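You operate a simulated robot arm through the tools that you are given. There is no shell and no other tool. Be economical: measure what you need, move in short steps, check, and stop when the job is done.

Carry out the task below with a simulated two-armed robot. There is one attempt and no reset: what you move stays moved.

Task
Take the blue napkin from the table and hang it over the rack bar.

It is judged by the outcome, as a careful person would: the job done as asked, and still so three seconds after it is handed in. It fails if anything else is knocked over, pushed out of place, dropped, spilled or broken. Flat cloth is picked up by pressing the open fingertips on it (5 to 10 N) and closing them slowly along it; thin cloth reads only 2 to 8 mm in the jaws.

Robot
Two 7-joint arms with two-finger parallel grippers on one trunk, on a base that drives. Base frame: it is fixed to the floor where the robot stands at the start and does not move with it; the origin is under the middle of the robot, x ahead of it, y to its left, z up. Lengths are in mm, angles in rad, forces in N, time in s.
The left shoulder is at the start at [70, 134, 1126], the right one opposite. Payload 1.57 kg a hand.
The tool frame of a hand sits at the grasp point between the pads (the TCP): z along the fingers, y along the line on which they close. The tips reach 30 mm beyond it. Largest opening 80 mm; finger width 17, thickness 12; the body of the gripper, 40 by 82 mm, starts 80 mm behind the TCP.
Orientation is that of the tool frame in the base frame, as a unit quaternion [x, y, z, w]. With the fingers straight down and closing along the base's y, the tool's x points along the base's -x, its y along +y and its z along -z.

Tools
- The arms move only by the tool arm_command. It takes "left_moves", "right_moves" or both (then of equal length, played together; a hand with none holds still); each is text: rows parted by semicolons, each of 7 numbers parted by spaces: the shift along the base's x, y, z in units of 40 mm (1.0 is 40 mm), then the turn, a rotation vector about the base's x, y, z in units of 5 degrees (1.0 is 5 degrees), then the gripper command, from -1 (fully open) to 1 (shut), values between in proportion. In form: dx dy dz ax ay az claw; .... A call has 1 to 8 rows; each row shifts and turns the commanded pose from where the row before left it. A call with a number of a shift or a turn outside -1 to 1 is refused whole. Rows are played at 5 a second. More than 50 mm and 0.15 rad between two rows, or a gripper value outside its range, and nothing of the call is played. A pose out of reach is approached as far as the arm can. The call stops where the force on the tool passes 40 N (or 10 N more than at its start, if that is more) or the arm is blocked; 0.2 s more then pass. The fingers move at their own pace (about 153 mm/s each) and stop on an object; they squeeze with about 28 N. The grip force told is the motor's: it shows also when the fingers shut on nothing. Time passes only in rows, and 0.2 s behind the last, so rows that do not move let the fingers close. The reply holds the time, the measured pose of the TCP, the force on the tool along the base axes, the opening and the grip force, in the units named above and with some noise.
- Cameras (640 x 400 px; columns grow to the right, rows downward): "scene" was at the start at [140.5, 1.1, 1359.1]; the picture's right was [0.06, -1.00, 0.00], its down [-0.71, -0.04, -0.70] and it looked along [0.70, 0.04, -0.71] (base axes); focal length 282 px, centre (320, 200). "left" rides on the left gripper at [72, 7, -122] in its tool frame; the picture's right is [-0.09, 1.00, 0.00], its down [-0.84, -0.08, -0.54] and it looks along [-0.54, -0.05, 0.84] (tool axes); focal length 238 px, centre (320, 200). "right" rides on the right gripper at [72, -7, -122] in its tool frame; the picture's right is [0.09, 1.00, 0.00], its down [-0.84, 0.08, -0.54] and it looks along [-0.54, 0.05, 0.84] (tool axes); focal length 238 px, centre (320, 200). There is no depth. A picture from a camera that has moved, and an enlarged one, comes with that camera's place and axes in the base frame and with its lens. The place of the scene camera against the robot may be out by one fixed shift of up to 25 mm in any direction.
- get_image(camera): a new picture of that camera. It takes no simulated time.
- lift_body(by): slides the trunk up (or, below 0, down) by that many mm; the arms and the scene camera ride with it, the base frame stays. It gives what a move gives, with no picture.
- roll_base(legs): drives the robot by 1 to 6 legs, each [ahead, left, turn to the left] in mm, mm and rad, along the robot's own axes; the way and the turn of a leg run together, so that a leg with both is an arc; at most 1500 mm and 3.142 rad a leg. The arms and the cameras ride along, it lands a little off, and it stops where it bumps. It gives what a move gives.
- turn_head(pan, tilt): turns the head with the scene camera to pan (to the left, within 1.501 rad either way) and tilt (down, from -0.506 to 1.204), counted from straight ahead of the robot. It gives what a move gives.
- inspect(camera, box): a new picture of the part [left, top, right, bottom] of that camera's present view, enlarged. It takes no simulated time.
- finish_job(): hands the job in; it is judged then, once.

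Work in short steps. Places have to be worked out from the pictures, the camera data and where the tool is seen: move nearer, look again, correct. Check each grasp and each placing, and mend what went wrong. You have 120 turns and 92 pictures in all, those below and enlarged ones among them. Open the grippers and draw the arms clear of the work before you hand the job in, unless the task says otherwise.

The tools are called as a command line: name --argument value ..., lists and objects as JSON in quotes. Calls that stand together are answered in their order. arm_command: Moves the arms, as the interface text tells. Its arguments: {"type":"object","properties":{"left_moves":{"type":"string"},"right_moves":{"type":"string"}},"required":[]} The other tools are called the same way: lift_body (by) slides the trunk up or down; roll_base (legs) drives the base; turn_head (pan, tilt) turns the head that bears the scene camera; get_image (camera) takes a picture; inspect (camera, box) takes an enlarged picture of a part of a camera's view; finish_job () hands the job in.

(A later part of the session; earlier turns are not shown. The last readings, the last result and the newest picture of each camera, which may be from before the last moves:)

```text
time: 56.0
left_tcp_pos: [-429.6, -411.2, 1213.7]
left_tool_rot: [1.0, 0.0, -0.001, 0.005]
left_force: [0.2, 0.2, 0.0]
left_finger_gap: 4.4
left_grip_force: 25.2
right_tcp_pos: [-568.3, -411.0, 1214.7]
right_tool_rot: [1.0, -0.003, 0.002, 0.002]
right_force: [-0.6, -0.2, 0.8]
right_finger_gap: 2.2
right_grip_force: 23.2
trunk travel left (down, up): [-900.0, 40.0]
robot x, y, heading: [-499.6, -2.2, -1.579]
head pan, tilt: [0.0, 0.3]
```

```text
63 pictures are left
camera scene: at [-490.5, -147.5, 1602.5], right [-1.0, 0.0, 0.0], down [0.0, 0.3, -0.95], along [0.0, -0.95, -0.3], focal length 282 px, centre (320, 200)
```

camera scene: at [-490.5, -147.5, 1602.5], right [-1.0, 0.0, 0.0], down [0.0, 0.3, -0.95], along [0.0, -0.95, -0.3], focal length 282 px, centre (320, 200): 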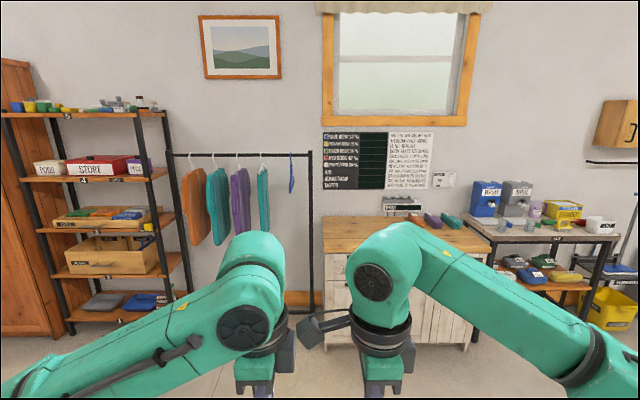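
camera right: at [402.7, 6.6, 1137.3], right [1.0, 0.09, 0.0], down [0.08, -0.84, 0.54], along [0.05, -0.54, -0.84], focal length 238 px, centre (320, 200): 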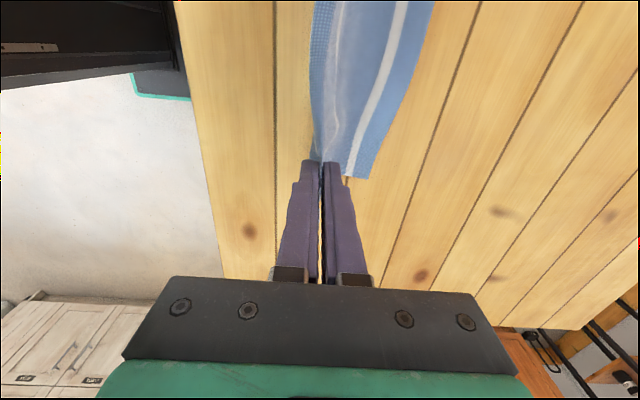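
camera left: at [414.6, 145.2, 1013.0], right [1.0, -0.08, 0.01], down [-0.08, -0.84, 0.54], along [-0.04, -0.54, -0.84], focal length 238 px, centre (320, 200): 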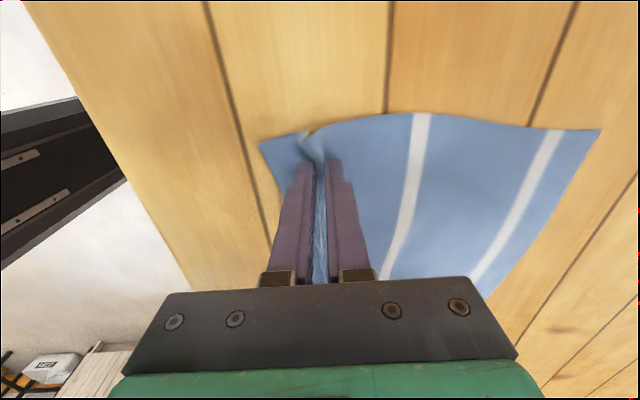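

Neither is conclusive yet. Drive toward the corridor right of the table and look at the far rack from nearer.

roll_base --legs '[[950, 0, 0], [0, 0, 1.57]]'

get_image --camera "scene"

turn_head --pan -1.3 --tilt 0.4

get_image --camera "scene"

```text
time: 64.8
left_tcp_pos: [-89.0, -874.7, 1212.9]
left_tool_rot: [0.701, 0.713, 0.003, 0.004]
left_force: [0.2, 0.7, 0.4]
left_finger_gap: 1.8
left_grip_force: 23.8
right_tcp_pos: [-88.6, -1012.7, 1215.1]
right_tool_rot: [0.703, 0.711, 0.003, 0.002]
right_force: [-0.9, -0.3, 0.0]
right_finger_gap: 2.0
right_grip_force: 24.2
trunk travel left (down, up): [-900.0, 40.0]
robot x, y, heading: [-502.7, -951.1, 0.016]
head pan, tilt: [0.0, 0.3]
```

```text
62 pictures are left
camera scene: at [-348.0, -953.4, 1602.6], right [0.01, -1.0, 0.0], down [-0.3, 0.0, -0.96], along [0.96, 0.01, -0.3], focal length 282 px, centre (320, 200)
```

scene: 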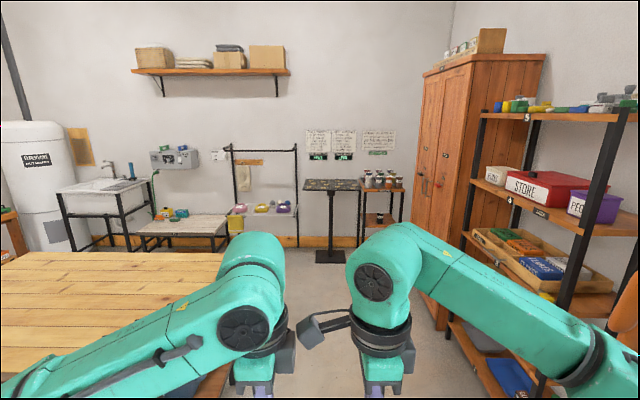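

```text
time: 66.2
left_tcp_pos: [-90.4, -875.4, 1214.4]
left_tool_rot: [0.701, 0.713, 0.002, 0.004]
left_force: [0.1, 0.1, 0.8]
left_finger_gap: 1.9
left_grip_force: 24.0
right_tcp_pos: [-88.9, -1012.1, 1214.9]
right_tool_rot: [0.703, 0.711, 0.004, 0.001]
right_force: [0.1, 0.1, -0.4]
right_finger_gap: 2.0
right_grip_force: 23.7
trunk travel left (down, up): [-900.0, 40.0]
robot x, y, heading: [-498.7, -952.2, 0.011]
head pan, tilt: [-1.3, 0.4]
```

```text
61 pictures are left
camera scene: at [-415.3, -1043.1, 1593.3], right [-0.96, -0.28, 0.0], down [-0.11, 0.37, -0.92], along [0.26, -0.88, -0.39], focal length 282 px, centre (320, 200)
```

scene: 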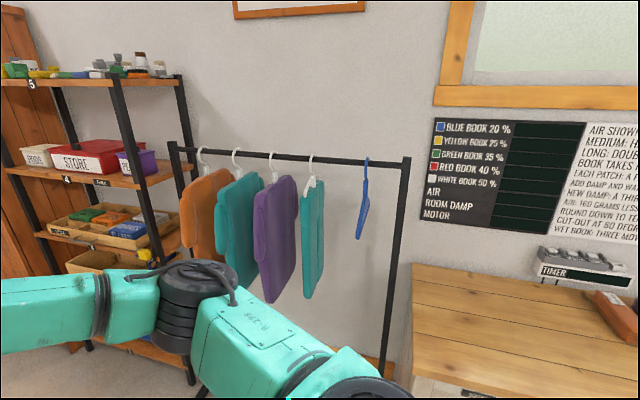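

The left gap dropped; check the cloth in both hand views, and zoom on the far rack.

get_image --camera "left"

get_image --camera "right"

turn_head --pan 0.1 --tilt 0.3

inspect --camera "scene" --box '[200, 120, 360, 270]'

```text
60 pictures are left
camera left: at [-84.9, -803.5, 1335.7], right [1.0, -0.08, 0.01], down [-0.07, -0.84, 0.54], along [-0.03, -0.54, -0.84], focal length 238 px, centre (320, 200)
```

left: 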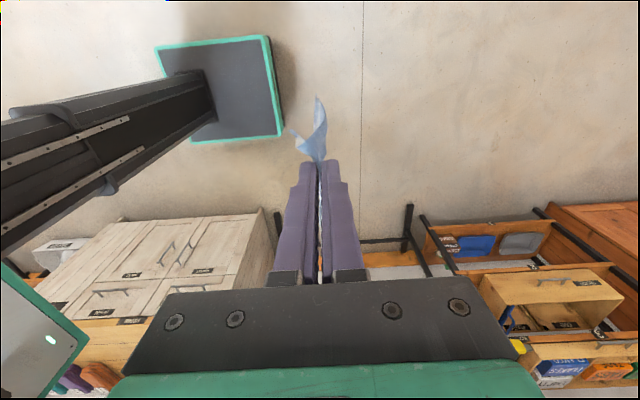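

```text
59 pictures are left
camera right: at [-97.0, -942.2, 1337.0], right [0.99, 0.1, 0.01], down [0.08, -0.84, 0.54], along [0.06, -0.54, -0.84], focal length 238 px, centre (320, 200)
```

right: 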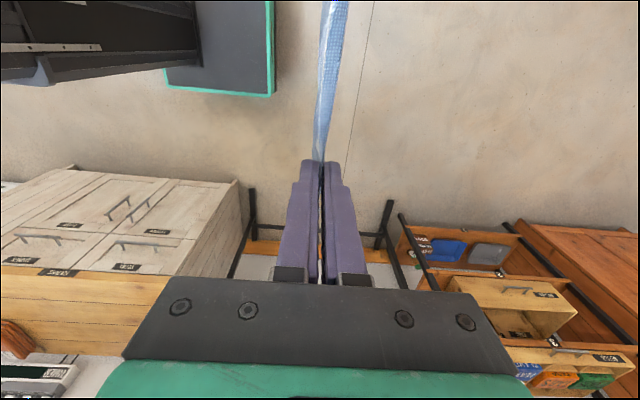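

```text
time: 67.8
left_tcp_pos: [-89.9, -875.0, 1213.3]
left_tool_rot: [0.701, 0.713, 0.003, 0.004]
left_force: [-0.3, 0.0, 0.2]
left_finger_gap: 1.9
left_grip_force: 23.3
right_tcp_pos: [-87.5, -1010.9, 1214.7]
right_tool_rot: [0.703, 0.711, 0.003, 0.001]
right_force: [-0.3, 1.1, -0.7]
right_finger_gap: 1.8
right_grip_force: 23.4
trunk travel left (down, up): [-900.0, 40.0]
robot x, y, heading: [-499.1, -950.6, 0.013]
head pan, tilt: [0.099, 0.3]
```

```text
2.67 times, centred on (280, 195) of scene
camera zoom: at [-348.6, -943.8, 1602.6], right [0.11, -0.99, 0.0], down [-0.29, -0.03, -0.96], along [0.95, 0.11, -0.3], focal length 753 px, centre (427, 213)
```

zoom: 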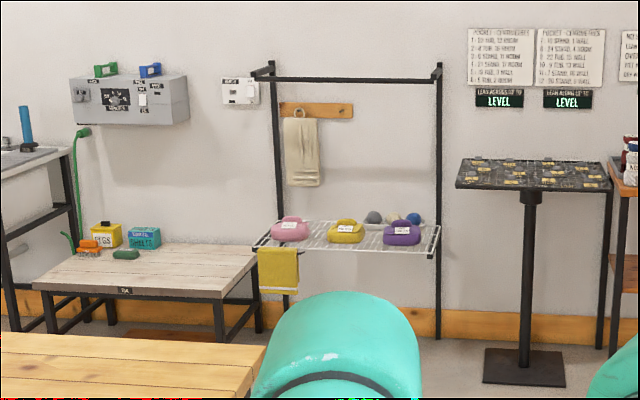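

The far-wall rack has an entirely free bar, with no garments on it, so it's the natural place. The napkin still hangs from both hands. I drive up the corridor to look closely.

roll_base --legs '[[0, -80, 0], [1200, 0, 0]]'

turn_head --pan 0.3 --tilt 0.3

get_image --camera "scene"

inspect --camera "scene" --box '[200, 60, 440, 210]'

```text
time: 74.5
left_tcp_pos: [1109.5, -927.8, 1214.4]
left_tool_rot: [0.697, 0.717, 0.003, 0.004]
left_force: [-0.5, -0.7, 1.1]
left_finger_gap: 2.0
left_grip_force: 23.3
right_tcp_pos: [1114.2, -1065.6, 1215.9]
right_tool_rot: [0.699, 0.715, 0.002, 0.001]
right_force: [-0.4, 0.3, -1.0]
right_finger_gap: 2.1
right_grip_force: 24.0
trunk travel left (down, up): [-900.0, 40.0]
robot x, y, heading: [701.8, -1007.2, 0.024]
head pan, tilt: [0.099, 0.3]
```

```text
time: 75.3
left_tcp_pos: [1112.6, -929.2, 1214.1]
left_tool_rot: [0.697, 0.717, 0.003, 0.005]
left_force: [-0.7, 0.2, 0.2]
left_finger_gap: 1.9
left_grip_force: 23.5
right_tcp_pos: [1113.7, -1066.1, 1213.8]
right_tool_rot: [0.699, 0.715, 0.003, 0.001]
right_force: [0.4, 0.2, 0.2]
right_finger_gap: 1.9
right_grip_force: 23.9
trunk travel left (down, up): [-900.0, 40.0]
robot x, y, heading: [701.8, -1011.1, 0.023]
head pan, tilt: [0.3, 0.3]
```

```text
57 pictures are left
camera scene: at [849.9, -981.8, 1602.6], right [0.32, -0.95, 0.0], down [-0.28, -0.09, -0.96], along [0.91, 0.3, -0.3], focal length 282 px, centre (320, 200)
```

scene: 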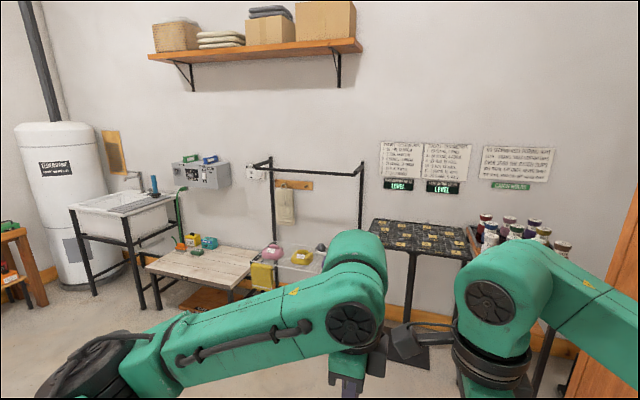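

```text
2.67 times, centred on (320, 135) of scene
camera zoom: at [849.9, -981.8, 1602.6], right [0.32, -0.95, 0.0], down [-0.28, -0.09, -0.96], along [0.91, 0.3, -0.3], focal length 753 px, centre (320, 373)
```

zoom: 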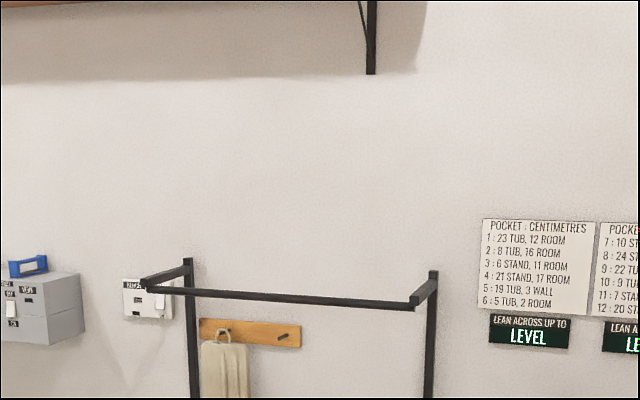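

The bar sits at the front of arms projecting ~270 mm from the posts. Triangulated: x≈2565, z≈1229, y from 54 to −648, with plenty of free space behind. I drive to x≈1650, y≈−300, facing it.

roll_base --legs '[[920, 0, 0], [0, 680, 0], [0, 0, -0.024]]'

turn_head --pan 0 --tilt 0.4

get_image --camera "scene"

get_image --camera "right"

```text
time: 83.8
left_tcp_pos: [2015.4, -231.1, 1213.9]
left_tool_rot: [0.705, 0.709, 0.002, 0.004]
left_force: [0.4, 0.6, 0.3]
left_finger_gap: 1.9
left_grip_force: 23.4
right_tcp_pos: [2015.0, -369.3, 1213.1]
right_tool_rot: [0.707, 0.707, 0.002, 0.001]
right_force: [-0.9, 1.4, 0.3]
right_finger_gap: 2.2
right_grip_force: 23.9
trunk travel left (down, up): [-900.0, 40.0]
robot x, y, heading: [1606.8, -303.1, -0.0]
head pan, tilt: [0.3, 0.3]
```

```text
time: 84.6
left_tcp_pos: [2014.6, -233.0, 1213.1]
left_tool_rot: [0.706, 0.709, 0.003, 0.003]
left_force: [-0.1, 0.0, 0.8]
left_finger_gap: 1.8
left_grip_force: 23.3
right_tcp_pos: [2015.7, -370.2, 1213.2]
right_tool_rot: [0.707, 0.707, 0.003, 0.0]
right_force: [0.5, 0.7, -0.5]
right_finger_gap: 2.1
right_grip_force: 23.8
trunk travel left (down, up): [-900.0, 40.0]
robot x, y, heading: [1605.0, -305.0, -0.001]
head pan, tilt: [0.0, 0.4]
```

```text
55 pictures are left
camera scene: at [1756.4, -307.5, 1593.3], right [0.0, -1.0, 0.0], down [-0.39, 0.0, -0.92], along [0.92, 0.0, -0.39], focal length 282 px, centre (320, 200)
```

scene: 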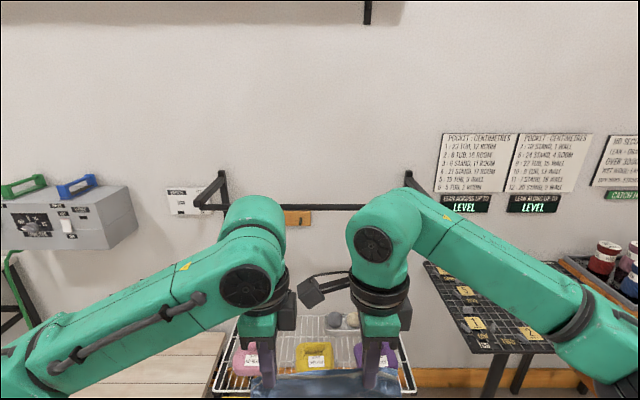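

```text
54 pictures are left
camera right: at [2008.2, -300.1, 1337.1], right [1.0, 0.09, 0.01], down [0.07, -0.84, 0.54], along [0.05, -0.54, -0.84], focal length 238 px, centre (320, 200)
```

right: 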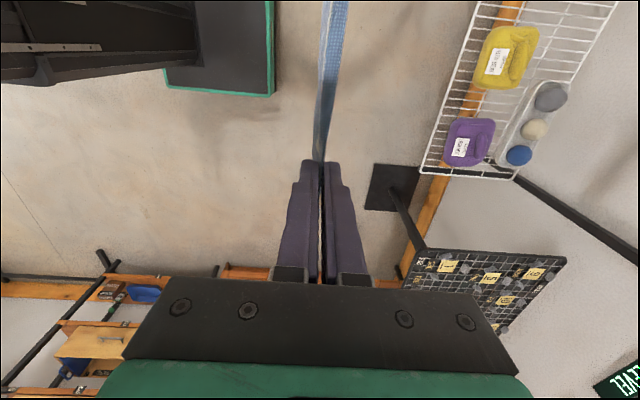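

The bar estimate agrees (z≈1226). Raise trunk 40 and hands 90 so the fingertips clear the bar, then advance to just short of it.

lift_body --by 40

arm_command --left_moves "0 0 0.6 0 0 0 1;0 0 0.6 0 0 0 1;0 0 0.6 0 0 0 1;0 0 0.5 0 0 0 1;0 0 0 0 0 0 1" --right_moves "0 0 0.6 0 0 0 1;0 0 0.6 0 0 0 1;0 0 0.6 0 0 0 1;0 0 0.5 0 0 0 1;0 0 0 0 0 0 1"

roll_base --legs '[[440, 0, 0]]'

turn_head --pan 0 --tilt 0.7

get_image --camera "scene"

get_image --camera "left"

get_image --camera "right"

```text
time: 85.4
left_tcp_pos: [2016.8, -231.9, 1254.1]
left_tool_rot: [0.706, 0.708, 0.003, 0.003]
left_force: [0.3, -0.6, -0.2]
left_finger_gap: 1.9
left_grip_force: 24.0
right_tcp_pos: [2014.8, -370.8, 1254.2]
right_tool_rot: [0.708, 0.707, 0.003, 0.001]
right_force: [0.0, 1.0, 0.1]
right_finger_gap: 2.0
right_grip_force: 23.3
trunk travel left (down, up): [-940.0, 0.0]
robot x, y, heading: [1605.6, -304.8, 0.002]
head pan, tilt: [0.0, 0.4]
```

```text
time: 86.6
left_tcp_pos: [2015.4, -232.6, 1345.7]
left_tool_rot: [0.706, 0.708, 0.002, 0.004]
left_force: [-0.2, 0.0, 0.5]
left_finger_gap: 2.0
left_grip_force: 24.0
right_tcp_pos: [2016.6, -369.9, 1346.0]
right_tool_rot: [0.708, 0.707, 0.004, 0.001]
right_force: [-0.3, -0.4, -0.2]
right_finger_gap: 2.1
right_grip_force: 23.5
trunk travel left (down, up): [-940.0, 0.0]
robot x, y, heading: [1605.7, -304.1, -0.003]
head pan, tilt: [0.0, 0.4]
```

```text
time: 89.3
left_tcp_pos: [2452.7, -229.3, 1346.5]
left_tool_rot: [0.704, 0.71, 0.003, 0.004]
left_force: [0.6, -0.7, -0.2]
left_finger_gap: 1.8
left_grip_force: 23.8
right_tcp_pos: [2452.6, -366.8, 1347.4]
right_tool_rot: [0.706, 0.708, 0.004, 0.001]
right_force: [-0.3, 0.6, 0.7]
right_finger_gap: 2.0
right_grip_force: 23.5
trunk travel left (down, up): [-940.0, 0.0]
robot x, y, heading: [2042.5, -301.8, 0.013]
head pan, tilt: [0.0, 0.4]
```

```text
time: 90.1
left_tcp_pos: [2454.9, -228.6, 1345.2]
left_tool_rot: [0.705, 0.709, 0.003, 0.004]
left_force: [-0.1, 0.3, 0.8]
left_finger_gap: 2.0
left_grip_force: 23.5
right_tcp_pos: [2454.3, -367.7, 1345.4]
right_tool_rot: [0.707, 0.708, 0.003, 0.0]
right_force: [0.3, 0.5, -0.2]
right_finger_gap: 1.7
right_grip_force: 23.7
trunk travel left (down, up): [-940.0, 0.0]
robot x, y, heading: [2041.9, -303.1, 0.01]
head pan, tilt: [0.0, 0.7]
```

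```text
53 pictures are left
camera scene: at [2187.5, -305.7, 1606.5], right [0.0, -1.0, 0.0], down [-0.64, 0.0, -0.77], along [0.77, 0.0, -0.64], focal length 282 px, centre (320, 200)
```

scene: 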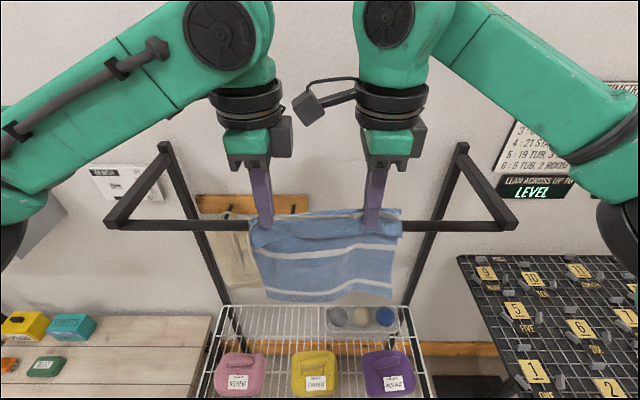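

```text
52 pictures are left
camera left: at [2460.0, -158.3, 1468.1], right [1.0, -0.08, 0.01], down [-0.08, -0.84, 0.54], along [-0.04, -0.54, -0.84], focal length 238 px, centre (320, 200)
```

left: 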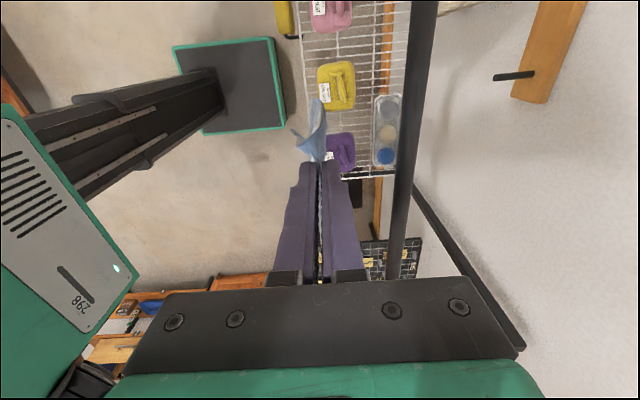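

```text
51 pictures are left
camera right: at [2446.7, -297.0, 1468.7], right [1.0, 0.09, 0.01], down [0.08, -0.84, 0.54], along [0.06, -0.54, -0.84], focal length 238 px, centre (320, 200)
```

right: 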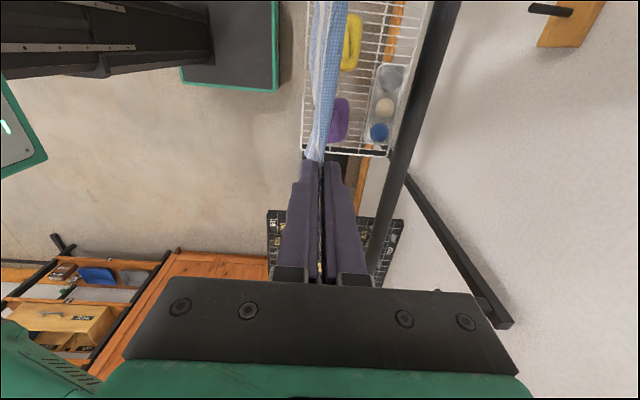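

Everything is aligned: bar at about x≈2553, z≈1222; the napkin hangs neatly. The shelf front limits base travel, so I extend with the arms mostly, passing the held edge over the bar.

arm_command --left_moves "0.6 0 0 0 0 0 1;0.6 0 0 0 0 0 1;0.6 0 0 0 0 0 1;0.6 0 0 0 0 0 1;0.6 0 0 0 0 0 1;0.6 0 0 0 0 0 1;0 0 0 0 0 0 1" --right_moves "0.6 0 0 0 0 0 1;0.6 0 0 0 0 0 1;0.6 0 0 0 0 0 1;0.6 0 0 0 0 0 1;0.6 0 0 0 0 0 1;0.6 0 0 0 0 0 1;0 0 0 0 0 0 1"

get_image --camera "scene"

```text
time: 91.7
left_tcp_pos: [2598.5, -230.2, 1346.1]
left_tool_rot: [0.705, 0.709, 0.002, 0.003]
left_force: [0.4, 0.5, 0.6]
left_finger_gap: 1.8
left_grip_force: 23.9
right_tcp_pos: [2597.5, -366.9, 1347.4]
right_tool_rot: [0.706, 0.708, 0.003, 0.002]
right_force: [0.3, -0.1, 0.3]
right_finger_gap: 2.2
right_grip_force: 23.9
trunk travel left (down, up): [-940.0, 0.0]
robot x, y, heading: [2048.3, -302.7, 0.007]
head pan, tilt: [0.0, 0.7]
```

```text
50 pictures are left
camera scene: at [2186.8, -305.4, 1606.5], right [0.0, -1.0, 0.0], down [-0.64, 0.0, -0.77], along [0.77, 0.0, -0.64], focal length 282 px, centre (320, 200)
```

scene: 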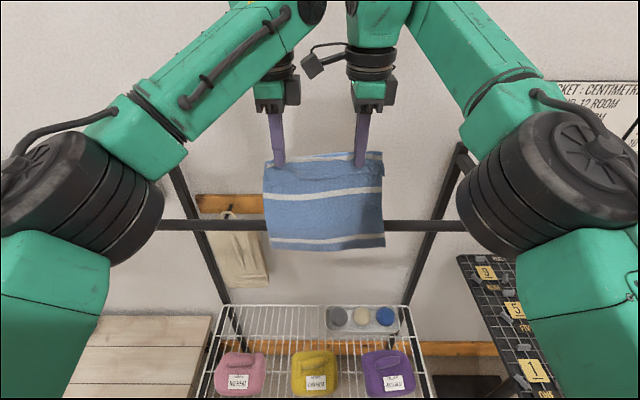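

The napkin is riding over the bar. Move 30 mm further back and lower the held edge behind the bar.

arm_command --left_moves "0.6 0 0 0 0 0 1;0.25 0 -0.4 0 0 0 1;0 0 -0.6 0 0 0 1;0 0 -0.6 0 0 0 1;0 0 -0.6 0 0 0 1;0 0 -0.5 0 0 0 1;0 0 0 0 0 0 1" --right_moves "0.6 0 0 0 0 0 1;0.25 0 -0.4 0 0 0 1;0 0 -0.6 0 0 0 1;0 0 -0.6 0 0 0 1;0 0 -0.6 0 0 0 1;0 0 -0.5 0 0 0 1;0 0 0 0 0 0 1"

get_image --camera "scene"

get_image --camera "left"

get_image --camera "right"

```text
time: 93.3
left_tcp_pos: [2620.3, -232.0, 1293.7]
left_tool_rot: [0.705, 0.709, 0.001, 0.004]
left_force: [-1.2, -13.3, -6.4]
left_finger_gap: 2.0
left_grip_force: 23.5
left hand out of reach, approached as far as the arm can: row 1, 4, 5, 6
right_tcp_pos: [2609.2, -369.8, 1233.8]
right_tool_rot: [0.705, 0.709, 0.005, -0.001]
right_force: [1.6, 14.6, 6.2]
right_finger_gap: 2.2
right_grip_force: 24.1
right hand out of reach, approached as far as the arm can: row 1, 2
trunk travel left (down, up): [-940.0, 0.0]
robot x, y, heading: [2042.3, -304.4, 0.004]
head pan, tilt: [0.0, 0.7]
```

```text
49 pictures are left
camera scene: at [2187.5, -306.4, 1606.4], right [0.0, -1.0, 0.0], down [-0.64, 0.0, -0.76], along [0.76, 0.0, -0.64], focal length 282 px, centre (320, 200)
```

scene: 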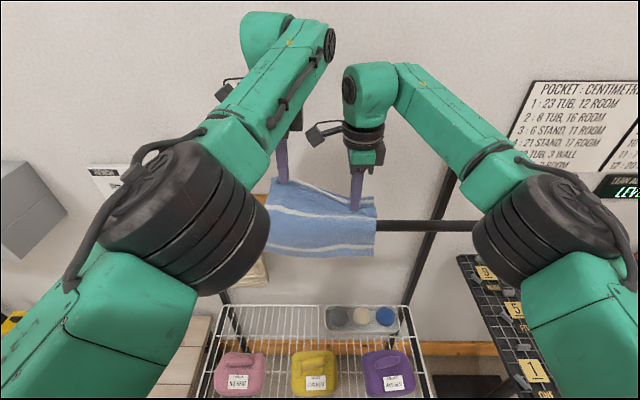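

```text
48 pictures are left
camera left: at [2626.8, -160.2, 1415.4], right [1.0, -0.09, 0.01], down [-0.08, -0.84, 0.54], along [-0.04, -0.54, -0.84], focal length 238 px, centre (320, 200)
```

left: 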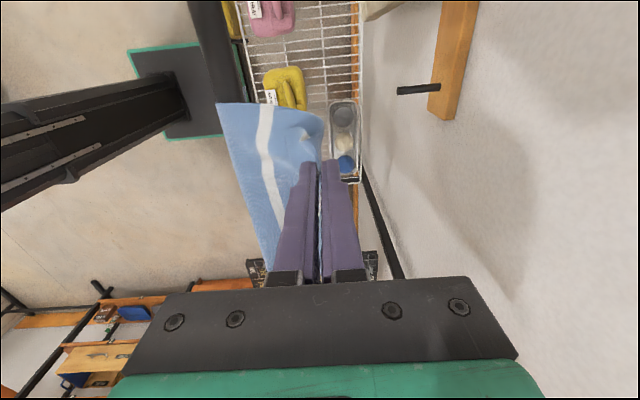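

```text
47 pictures are left
camera right: at [2602.1, -300.0, 1356.6], right [1.0, 0.1, 0.01], down [0.08, -0.84, 0.54], along [0.06, -0.53, -0.84], focal length 238 px, centre (320, 200)
```

right: 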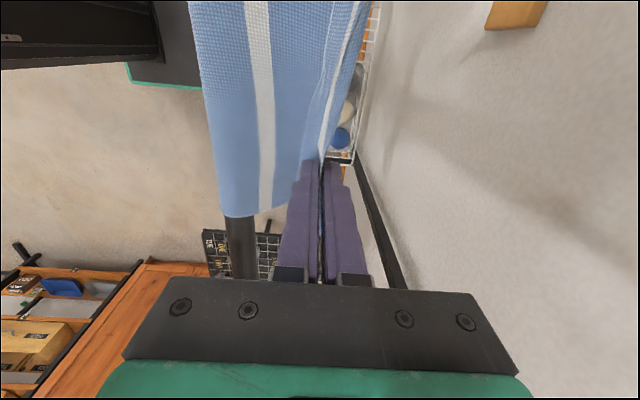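

The left arm reached its limit. I raise the right to level, bring both hands back over the bar, then drive the base forward 50 mm and lower again.

arm_command --right_moves "0 0 0.5 0 0 0 1;0 0 0.5 0 0 0 1;0 0 0.5 0 0 0 1;0 0 0 0 0 0 1"

arm_command --left_moves "-0.4 0 0 0 0 0 1;-0.4 0 0 0 0 0 1;-0.4 0 0 0 0 0 1;0 0 0 0 0 0 1" --right_moves "-0.4 0 0 0 0 0 1;-0.4 0 0 0 0 0 1;-0.2 0 0 0 0 0 1;0 0 0 0 0 0 1"

```text
time: 94.3
left_tcp_pos: [2621.7, -229.0, 1294.4]
left_tool_rot: [0.704, 0.71, 0.002, 0.004]
left_force: [-0.5, -4.2, -0.2]
left_finger_gap: 2.1
left_grip_force: 22.9
right_tcp_pos: [2609.6, -370.9, 1294.2]
right_tool_rot: [0.706, 0.708, 0.002, 0.001]
right_force: [-0.6, 3.4, -0.8]
right_finger_gap: 1.8
right_grip_force: 23.1
trunk travel left (down, up): [-940.0, 0.0]
robot x, y, heading: [2042.8, -303.3, 0.003]
head pan, tilt: [0.0, 0.7]
```

```text
time: 95.3
left_tcp_pos: [2621.2, -230.3, 1293.8]
left_tool_rot: [0.705, 0.709, 0.0, 0.005]
left_force: [-8.2, -18.1, 2.3]
left_finger_gap: 2.2
left_grip_force: 23.5
left hand out of reach, approached as far as the arm can: row 1, 2, 3
right_tcp_pos: [2570.9, -370.4, 1294.6]
right_tool_rot: [0.706, 0.708, 0.004, 0.0]
right_force: [8.9, 18.4, -3.0]
right_finger_gap: 2.0
right_grip_force: 23.7
trunk travel left (down, up): [-940.0, 0.0]
robot x, y, heading: [2042.0, -304.7, 0.001]
head pan, tilt: [0.0, 0.7]
```

The left arm is stuck at a joint limit; relieve tension by moving the right back and try the left upward.

arm_command --right_moves "0.4 0 0 0 0 0 1;0.4 0 0.2 0 0 0 1;0 0 0.2 0 0 0 1;0 0 0.2 0 0 0 1" --left_moves "0 0 0 0 0 0 1;0 0 0.2 0 0 0 1;0 0 0.2 0 0 0 1;0 0 0.2 0 0 0 1"

```text
time: 96.3
left_tcp_pos: [2618.9, -228.9, 1318.7]
left_tool_rot: [0.704, 0.711, 0.002, 0.005]
left_force: [-0.4, -4.8, 0.6]
left_finger_gap: 1.7
left_grip_force: 23.6
right_tcp_pos: [2601.8, -372.4, 1318.2]
right_tool_rot: [0.707, 0.708, 0.002, 0.001]
right_force: [0.6, 4.3, -1.0]
right_finger_gap: 2.0
right_grip_force: 23.9
trunk travel left (down, up): [-940.0, 0.0]
robot x, y, heading: [2041.7, -300.5, 0.007]
head pan, tilt: [0.0, 0.7]
```

Left moves up fine. Now bring both back in small steps, easing the right inward to slacken.

arm_command --right_moves "-0.1 0.1 0 0 0 0 1;-0.3 0 0 0 0 0 1;-0.3 0 0 0 0 0 1;0 0 0 0 0 0 1" --left_moves "-0.3 0 0.1 0 0 0 1;-0.3 0 0.1 0 0 0 1;-0.3 0 0 0 0 0 1;0 0 0 0 0 0 1"

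```text
time: 97.3
left_tcp_pos: [2612.9, -229.9, 1320.0]
left_tool_rot: [0.705, 0.71, 0.002, 0.004]
left_force: [-1.1, -4.7, 0.7]
left_finger_gap: 1.8
left_grip_force: 23.8
left hand out of reach, approached as far as the arm can: row 1, 2, 3
right_tcp_pos: [2573.6, -366.2, 1317.6]
right_tool_rot: [0.706, 0.708, 0.004, 0.0]
right_force: [2.4, 3.6, -0.6]
right_finger_gap: 1.9
right_grip_force: 23.3
trunk travel left (down, up): [-940.0, 0.0]
robot x, y, heading: [2041.0, -304.8, 0.008]
head pan, tilt: [0.0, 0.7]
```

Raise the left back to z≈1346, where it travelled freely, then retreat.

arm_command --right_moves "0 0 0.35 0 0 0 1;0 0 0.35 0 0 0 1;0 0 0 0 0 0 1;0 0 0 0 0 0 1;0 0 0 0 0 0 1" --left_moves "0 0 0.35 0 0 0 1;0 0 0.35 0 0 0 1;-0.3 0 0 0 0 0 1;-0.3 0 0 0 0 0 1;-0.3 0 0 0 0 0 1"

```text
time: 98.5
left_tcp_pos: [2606.8, -228.1, 1347.7]
left_tool_rot: [0.706, 0.709, 0.002, 0.005]
left_force: [-0.9, -0.7, 0.7]
left_finger_gap: 2.1
left_grip_force: 23.4
left hand out of reach, approached as far as the arm can: row 2, 3, 4, 5
right_tcp_pos: [2575.5, -364.7, 1345.3]
right_tool_rot: [0.707, 0.707, 0.002, 0.001]
right_force: [-0.4, 1.6, -0.2]
right_finger_gap: 1.9
right_grip_force: 23.9
trunk travel left (down, up): [-940.0, 0.0]
robot x, y, heading: [2040.2, -304.8, 0.003]
head pan, tilt: [0.0, 0.7]
```

Left still resists −x; try a small yaw of the left wrist while moving back.

arm_command --left_moves "0 0 0 0 0 1 1;-0.2 0 0 0 0 1 1;-0.2 0 0 0 0 1 1;-0.2 0 0 0 0 0 1"

get_image --camera "scene"

```text
time: 99.5
left_tcp_pos: [2602.5, -230.6, 1349.1]
left_tool_rot: [0.657, 0.754, 0.002, 0.004]
left_force: [0.0, -0.1, 0.1]
left_finger_gap: 1.9
left_grip_force: 23.8
left hand out of reach, approached as far as the arm can: row 2, 3, 4
right_tcp_pos: [2574.3, -367.9, 1344.3]
right_tool_rot: [0.706, 0.708, 0.003, 0.0]
right_force: [-0.7, 0.6, -0.2]
right_finger_gap: 1.9
right_grip_force: 24.0
trunk travel left (down, up): [-940.0, 0.0]
robot x, y, heading: [2044.2, -302.0, 0.008]
head pan, tilt: [0.0, 0.7]
```

```text
46 pictures are left
camera scene: at [2187.6, -305.8, 1606.4], right [0.0, -1.0, 0.0], down [-0.64, 0.0, -0.76], along [0.76, 0.0, -0.64], focal length 282 px, centre (320, 200)
```

scene: 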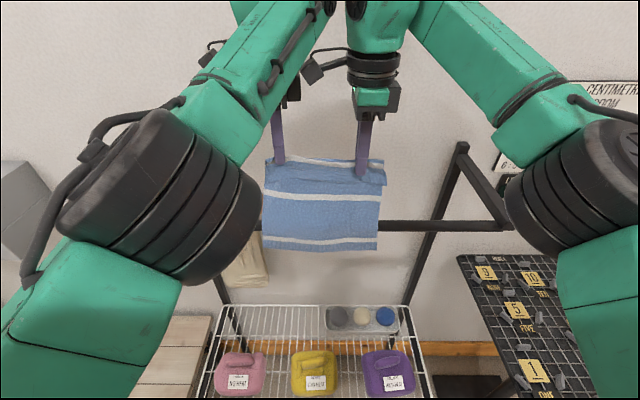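

The left elbow has drifted into an awkward branch from over-reaching. The base top (z≈210) passes well under the shelf (z≈545), so I'll back off, re-fold the arms, and come in closer with the base.

roll_base --legs '[[-260, 0, 0]]'

arm_command --right_moves "0 0 0.5 0 0 0 1;0 0 0.5 0 0 0 1;0 0 0 0 0 0 1;0 0 0 0 0 0 1;0 0 0 0 0 0 1" --left_moves "0 0 0.5 0 0 0 1;0 0 0.5 0 0 0 1;-0.25 0 0 0 0 0 1;-0.25 0 0 0 0 0 1;-0.25 0 0 0 0 0 1"

get_image --camera "scene"

```text
time: 101.3
left_tcp_pos: [2347.1, -230.4, 1345.1]
left_tool_rot: [0.657, 0.754, 0.0, 0.002]
left_force: [0.1, -0.9, -0.9]
left_finger_gap: 2.0
left_grip_force: 22.9
right_tcp_pos: [2320.5, -367.8, 1343.4]
right_tool_rot: [0.707, 0.707, 0.002, -0.001]
right_force: [0.6, 0.6, -1.2]
right_finger_gap: 2.1
right_grip_force: 23.2
trunk travel left (down, up): [-940.0, 0.0]
robot x, y, heading: [1780.9, -304.8, 0.005]
head pan, tilt: [0.0, 0.7]
```

```text
time: 102.5
left_tcp_pos: [2308.4, -226.8, 1378.1]
left_tool_rot: [0.656, 0.755, 0.002, 0.003]
left_force: [-1.3, 0.1, 1.0]
left_finger_gap: 1.9
left_grip_force: 24.2
left hand out of reach, approached as far as the arm can: row 2, 3, 4
right_tcp_pos: [2315.2, -366.4, 1386.7]
right_tool_rot: [0.706, 0.709, 0.003, 0.001]
right_force: [0.0, 0.9, 0.4]
right_finger_gap: 2.1
right_grip_force: 23.8
trunk travel left (down, up): [-940.0, 0.0]
robot x, y, heading: [1785.6, -306.6, 0.005]
head pan, tilt: [0.0, 0.7]
```

```text
45 pictures are left
camera scene: at [1928.2, -304.1, 1606.5], right [0.0, -1.0, 0.0], down [-0.64, 0.0, -0.77], along [0.77, 0.0, -0.64], focal length 282 px, centre (320, 200)
```

scene: 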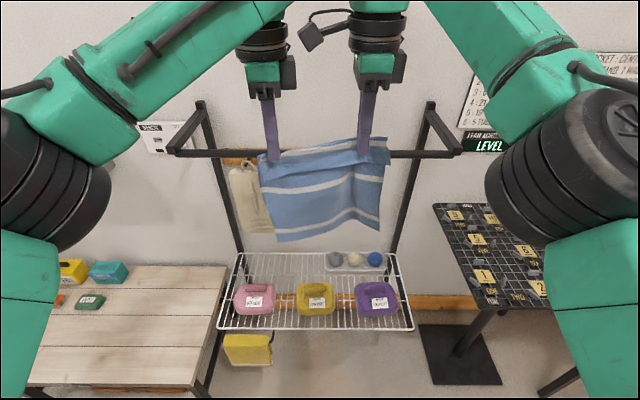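

Left elbow is back in its normal branch and the cloth is intact. Retract both hands ~100 mm, restore the left yaw, and come to z≈1350.

arm_command --right_moves "-0.6 0 -0.2 0 0 0 1;-0.6 0 -0.2 0 0 0 1;-0.6 0 -0.2 0 0 0 1;-0.6 0 -0.2 0 0 0 1;-0.2 0 0 0 0 0 1" --left_moves "-0.6 0 -0.15 0 0 0 1;-0.6 0 -0.15 0 0 -0.8 1;-0.6 0 -0.15 0 0 -0.8 1;-0.6 0 -0.15 0 0 -0.8 1;0 0 0 0 0 -0.4 1"

get_image --camera "scene"

```text
time: 103.8
left_tcp_pos: [2212.1, -228.3, 1352.9]
left_tool_rot: [0.743, 0.669, 0.002, 0.003]
left_force: [0.0, -0.3, 0.2]
left_finger_gap: 1.9
left_grip_force: 23.8
right_tcp_pos: [2212.2, -370.4, 1352.7]
right_tool_rot: [0.707, 0.708, 0.004, 0.0]
right_force: [-0.1, 0.1, -0.4]
right_finger_gap: 1.9
right_grip_force: 23.8
trunk travel left (down, up): [-940.0, 0.0]
robot x, y, heading: [1787.8, -303.6, 0.006]
head pan, tilt: [0.0, 0.7]
```

```text
44 pictures are left
camera scene: at [1928.1, -307.2, 1606.5], right [0.0, -1.0, 0.0], down [-0.64, 0.0, -0.77], along [0.77, 0.0, -0.64], focal length 282 px, centre (320, 200)
```

scene: 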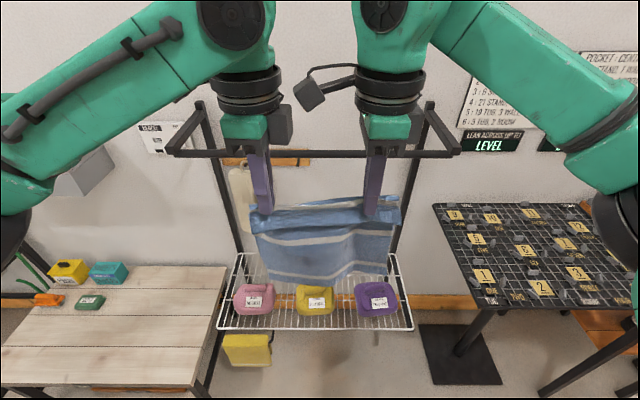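

Clean configuration again. The base clears the shelf in height, so I drive forward ~380 mm, carrying the held edge over the bar.

roll_base --legs '[[250, 0, 0]]'

roll_base --legs '[[130, 0, 0]]'

get_image --camera "scene"

get_image --camera "left"

```text
time: 105.6
left_tcp_pos: [2458.8, -228.9, 1354.8]
left_tool_rot: [0.744, 0.668, 0.004, 0.006]
left_force: [-0.3, 0.3, 0.5]
left_finger_gap: 1.5
left_grip_force: 23.8
right_tcp_pos: [2459.1, -367.9, 1355.2]
right_tool_rot: [0.706, 0.708, 0.004, 0.003]
right_force: [0.0, 0.4, -0.1]
right_finger_gap: 1.8
right_grip_force: 23.6
trunk travel left (down, up): [-940.0, 0.0]
robot x, y, heading: [2038.4, -304.8, 0.002]
head pan, tilt: [0.0, 0.7]
```

```text
time: 106.9
left_tcp_pos: [2588.5, -227.8, 1356.6]
left_tool_rot: [0.744, 0.668, 0.004, 0.005]
left_force: [-0.5, -1.0, 0.3]
left_finger_gap: 1.8
left_grip_force: 23.3
right_tcp_pos: [2587.9, -367.1, 1355.1]
right_tool_rot: [0.706, 0.708, 0.005, 0.003]
right_force: [-0.7, 0.2, 0.0]
right_finger_gap: 1.9
right_grip_force: 23.7
trunk travel left (down, up): [-940.0, 0.0]
robot x, y, heading: [2167.3, -301.6, 0.003]
head pan, tilt: [0.0, 0.7]
```

```text
43 pictures are left
camera scene: at [2303.7, -305.1, 1607.1], right [0.01, -1.0, 0.0], down [-0.64, 0.0, -0.77], along [0.77, 0.0, -0.64], focal length 282 px, centre (320, 200)
```

scene: 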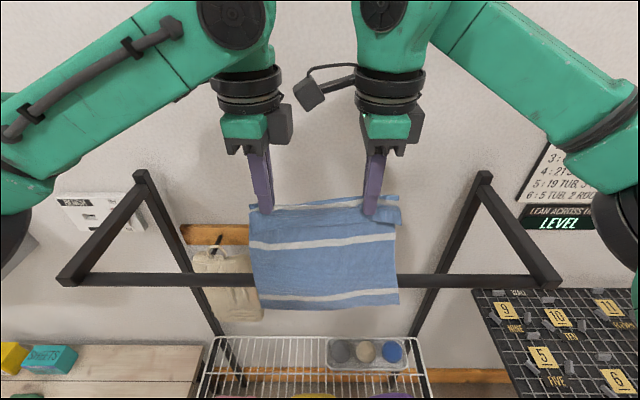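

```text
42 pictures are left
camera left: at [2601.8, -156.8, 1477.8], right [0.98, -0.2, 0.01], down [-0.17, -0.82, 0.54], along [-0.1, -0.53, -0.84], focal length 238 px, centre (320, 200)
```

left: 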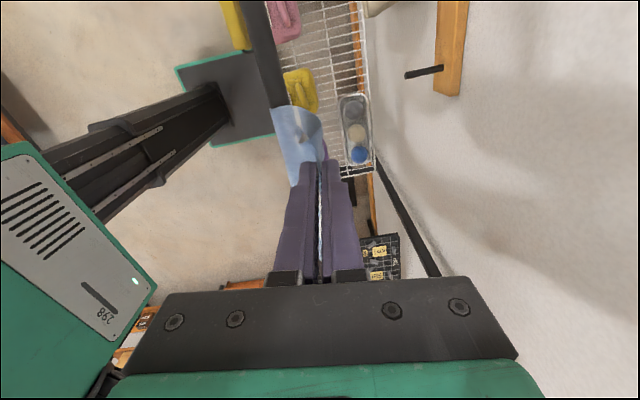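

Draped over the bar nicely. Advance the hands 40 mm and lower gradually, watching for limits.

arm_command --left_moves "0.5 0 0 0 0 0.4 1;0.5 0 0 0 0 0.4 1;0 0 -0.5 0 0 0.3 1;0 0 -0.5 0 0 0 1;0 0 -0.5 0 0 0 1;0 0 -0.5 0 0 0 1;0 0 0 0 0 0 1" --right_moves "0.5 0 0 0 0 0 1;0.5 0 0 0 0 0 1;0 0 -0.5 0 0 0 1;0 0 -0.5 0 0 0 1;0 0 -0.5 0 0 0 1;0 0 -0.5 0 0 0 1;0 0 0 0 0 0 1"

get_image --camera "scene"

get_image --camera "left"

```text
time: 108.5
left_tcp_pos: [2635.5, -226.6, 1273.4]
left_tool_rot: [0.711, 0.703, 0.003, 0.004]
left_force: [-0.5, -1.1, 0.1]
left_finger_gap: 1.8
left_grip_force: 23.8
right_tcp_pos: [2634.3, -367.6, 1273.9]
right_tool_rot: [0.706, 0.708, 0.003, 0.001]
right_force: [-0.5, 0.4, 0.3]
right_finger_gap: 1.9
right_grip_force: 23.9
trunk travel left (down, up): [-940.0, 0.0]
robot x, y, heading: [2166.5, -302.8, 0.007]
head pan, tilt: [0.0, 0.7]
```

```text
41 pictures are left
camera scene: at [2310.9, -305.0, 1606.4], right [0.01, -1.0, 0.0], down [-0.64, 0.0, -0.76], along [0.76, 0.0, -0.64], focal length 282 px, centre (320, 200)
```

scene: 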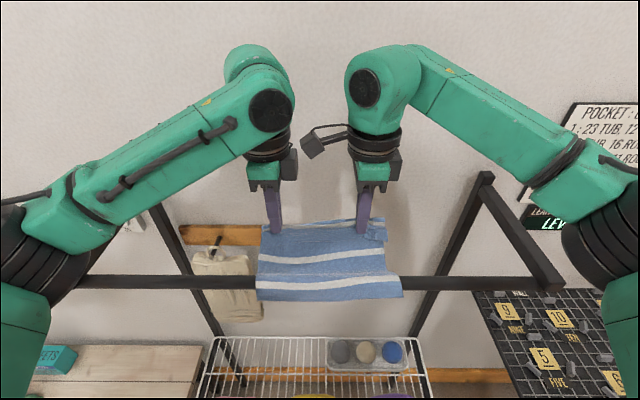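

```text
40 pictures are left
camera left: at [2641.6, -155.8, 1395.6], right [0.99, -0.1, 0.01], down [-0.09, -0.83, 0.54], along [-0.05, -0.54, -0.84], focal length 238 px, centre (320, 200)
```

left: 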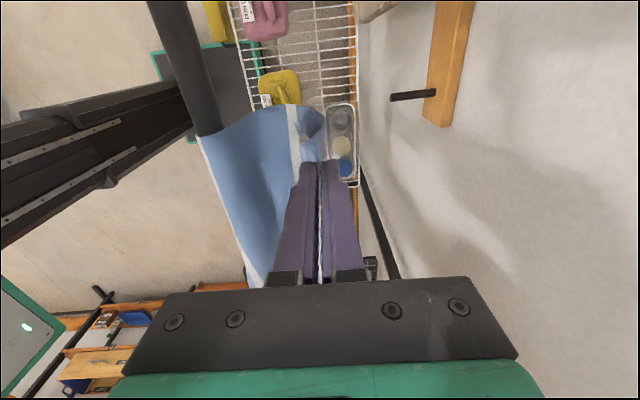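

Too much cloth went behind the bar (only a short bit hangs in front), so it would slip. I redo it: raise, back off until the cloth hangs in front, then come over low so only ~60 mm to the grip passes behind.

arm_command --left_moves "0 0 0.5 0 0 0 1;0 0 0.5 0 0 0 1;0 0 0.5 0 0 0 1;0 0 0.5 0 0 0 1" --right_moves "0 0 0.5 0 0 0 1;0 0 0.5 0 0 0 1;0 0 0.5 0 0 0 1;0 0 0.5 0 0 0 1"

roll_base --legs '[[-200, 0, 0]]'

arm_command --left_moves "0 0 -0.5 0 0 0 1;0 0 -0.5 0 0 0 1;0 0 -0.5 0 0 0 1;0 0 -0.25 0 0 0 1;0 0 0 0 0 0 1" --right_moves "0 0 -0.5 0 0 0 1;0 0 -0.5 0 0 0 1;0 0 -0.5 0 0 0 1;0 0 -0.25 0 0 0 1;0 0 0 0 0 0 1"

get_image --camera "scene"

get_image --camera "left"

```text
time: 109.5
left_tcp_pos: [2632.1, -228.0, 1354.4]
left_tool_rot: [0.711, 0.704, 0.002, 0.004]
left_force: [0.3, 0.0, 0.6]
left_finger_gap: 1.8
left_grip_force: 23.8
right_tcp_pos: [2632.5, -368.3, 1353.0]
right_tool_rot: [0.706, 0.708, 0.004, 0.002]
right_force: [0.7, 0.3, -0.4]
right_finger_gap: 2.0
right_grip_force: 23.1
trunk travel left (down, up): [-940.0, 0.0]
robot x, y, heading: [2164.7, -301.8, 0.007]
head pan, tilt: [0.0, 0.7]
```

```text
time: 111.1
left_tcp_pos: [2439.3, -228.3, 1352.3]
left_tool_rot: [0.71, 0.704, 0.001, 0.002]
left_force: [0.6, -0.4, 0.3]
left_finger_gap: 2.0
left_grip_force: 23.5
right_tcp_pos: [2439.4, -368.7, 1351.2]
right_tool_rot: [0.706, 0.708, 0.002, -0.001]
right_force: [0.4, 0.2, 0.5]
right_finger_gap: 1.9
right_grip_force: 23.2
trunk travel left (down, up): [-940.0, 0.0]
robot x, y, heading: [1965.6, -301.9, 0.002]
head pan, tilt: [0.0, 0.7]
```

```text
time: 112.3
left_tcp_pos: [2434.0, -229.1, 1282.7]
left_tool_rot: [0.711, 0.704, 0.002, 0.003]
left_force: [-0.7, 0.3, 0.1]
left_finger_gap: 2.0
left_grip_force: 23.5
right_tcp_pos: [2434.7, -368.4, 1281.7]
right_tool_rot: [0.706, 0.708, 0.003, 0.001]
right_force: [1.1, 0.5, 0.8]
right_finger_gap: 1.9
right_grip_force: 23.3
trunk travel left (down, up): [-940.0, 0.0]
robot x, y, heading: [1968.7, -307.4, 0.002]
head pan, tilt: [0.0, 0.7]
```

```text
39 pictures are left
camera scene: at [2110.7, -306.1, 1606.4], right [0.01, -1.0, 0.0], down [-0.64, 0.0, -0.76], along [0.76, 0.0, -0.64], focal length 282 px, centre (320, 200)
```

scene: 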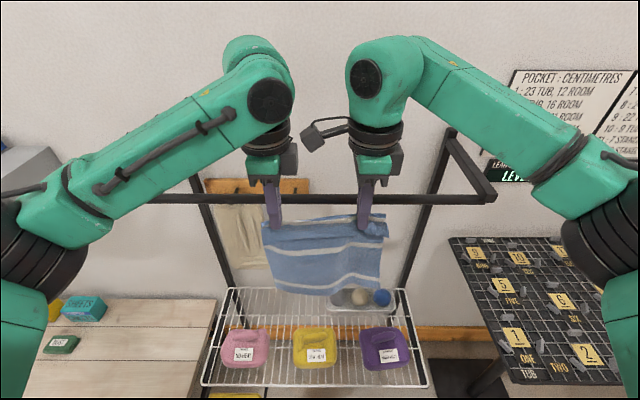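

```text
38 pictures are left
camera left: at [2440.9, -157.5, 1404.7], right [0.99, -0.1, 0.01], down [-0.09, -0.83, 0.54], along [-0.05, -0.54, -0.84], focal length 238 px, centre (320, 200)
```

left: 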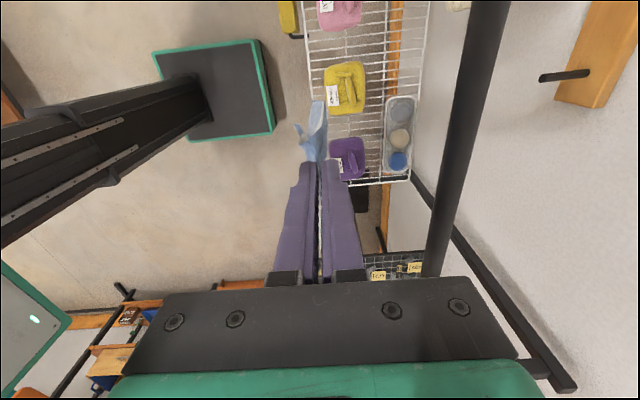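

Cloth hangs ~195 mm in front of the bar, tips ~20 mm above the bar top. I raise 12 mm for margin and drive forward 190 mm.

arm_command --left_moves "0 0 0.3 0 0 0 1;0 0 0 0 0 0 1" --right_moves "0 0 0.3 0 0 0 1;0 0 0 0 0 0 1"

roll_base --legs '[[190, 0, 0]]'

get_image --camera "scene"

get_image --camera "left"

get_image --camera "right"

```text
time: 112.9
left_tcp_pos: [2433.5, -227.5, 1295.4]
left_tool_rot: [0.71, 0.704, 0.002, 0.004]
left_force: [0.8, 0.4, -0.2]
left_finger_gap: 2.0
left_grip_force: 23.8
right_tcp_pos: [2433.3, -368.7, 1294.0]
right_tool_rot: [0.706, 0.708, 0.003, 0.001]
right_force: [-0.7, 1.3, -0.8]
right_finger_gap: 2.0
right_grip_force: 23.2
trunk travel left (down, up): [-940.0, 0.0]
robot x, y, heading: [1969.5, -305.2, 0.002]
head pan, tilt: [0.0, 0.7]
```

```text
time: 114.4
left_tcp_pos: [2619.3, -228.0, 1296.5]
left_tool_rot: [0.711, 0.703, 0.004, 0.005]
left_force: [-0.3, -0.4, 0.5]
left_finger_gap: 1.9
left_grip_force: 23.2
right_tcp_pos: [2620.7, -368.7, 1298.1]
right_tool_rot: [0.706, 0.708, 0.005, 0.002]
right_force: [-0.3, 0.9, 0.6]
right_finger_gap: 1.8
right_grip_force: 23.6
trunk travel left (down, up): [-940.0, 0.0]
robot x, y, heading: [2158.4, -302.2, 0.006]
head pan, tilt: [0.0, 0.7]
```

```text
37 pictures are left
camera scene: at [2294.6, -305.2, 1607.0], right [0.01, -1.0, 0.0], down [-0.64, 0.0, -0.77], along [0.77, 0.0, -0.64], focal length 282 px, centre (320, 200)
```

scene: 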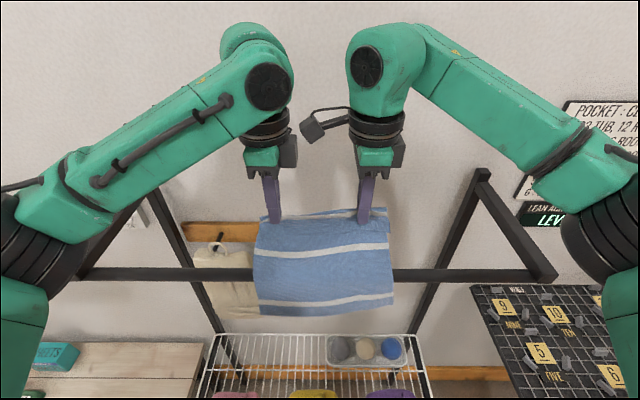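

```text
36 pictures are left
camera left: at [2625.7, -156.5, 1418.8], right [0.99, -0.1, 0.01], down [-0.09, -0.83, 0.54], along [-0.05, -0.54, -0.84], focal length 238 px, centre (320, 200)
```

left: 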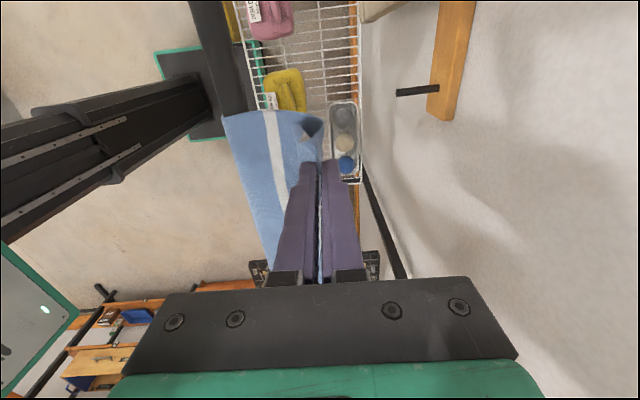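

```text
35 pictures are left
camera right: at [2611.6, -297.4, 1419.4], right [1.0, 0.1, 0.01], down [0.08, -0.84, 0.54], along [0.06, -0.54, -0.84], focal length 238 px, centre (320, 200)
```

right: 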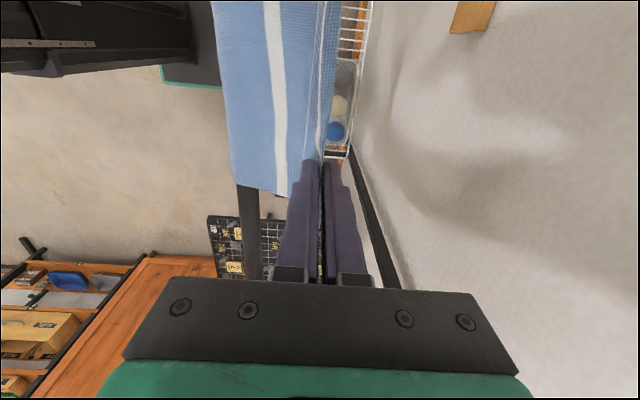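

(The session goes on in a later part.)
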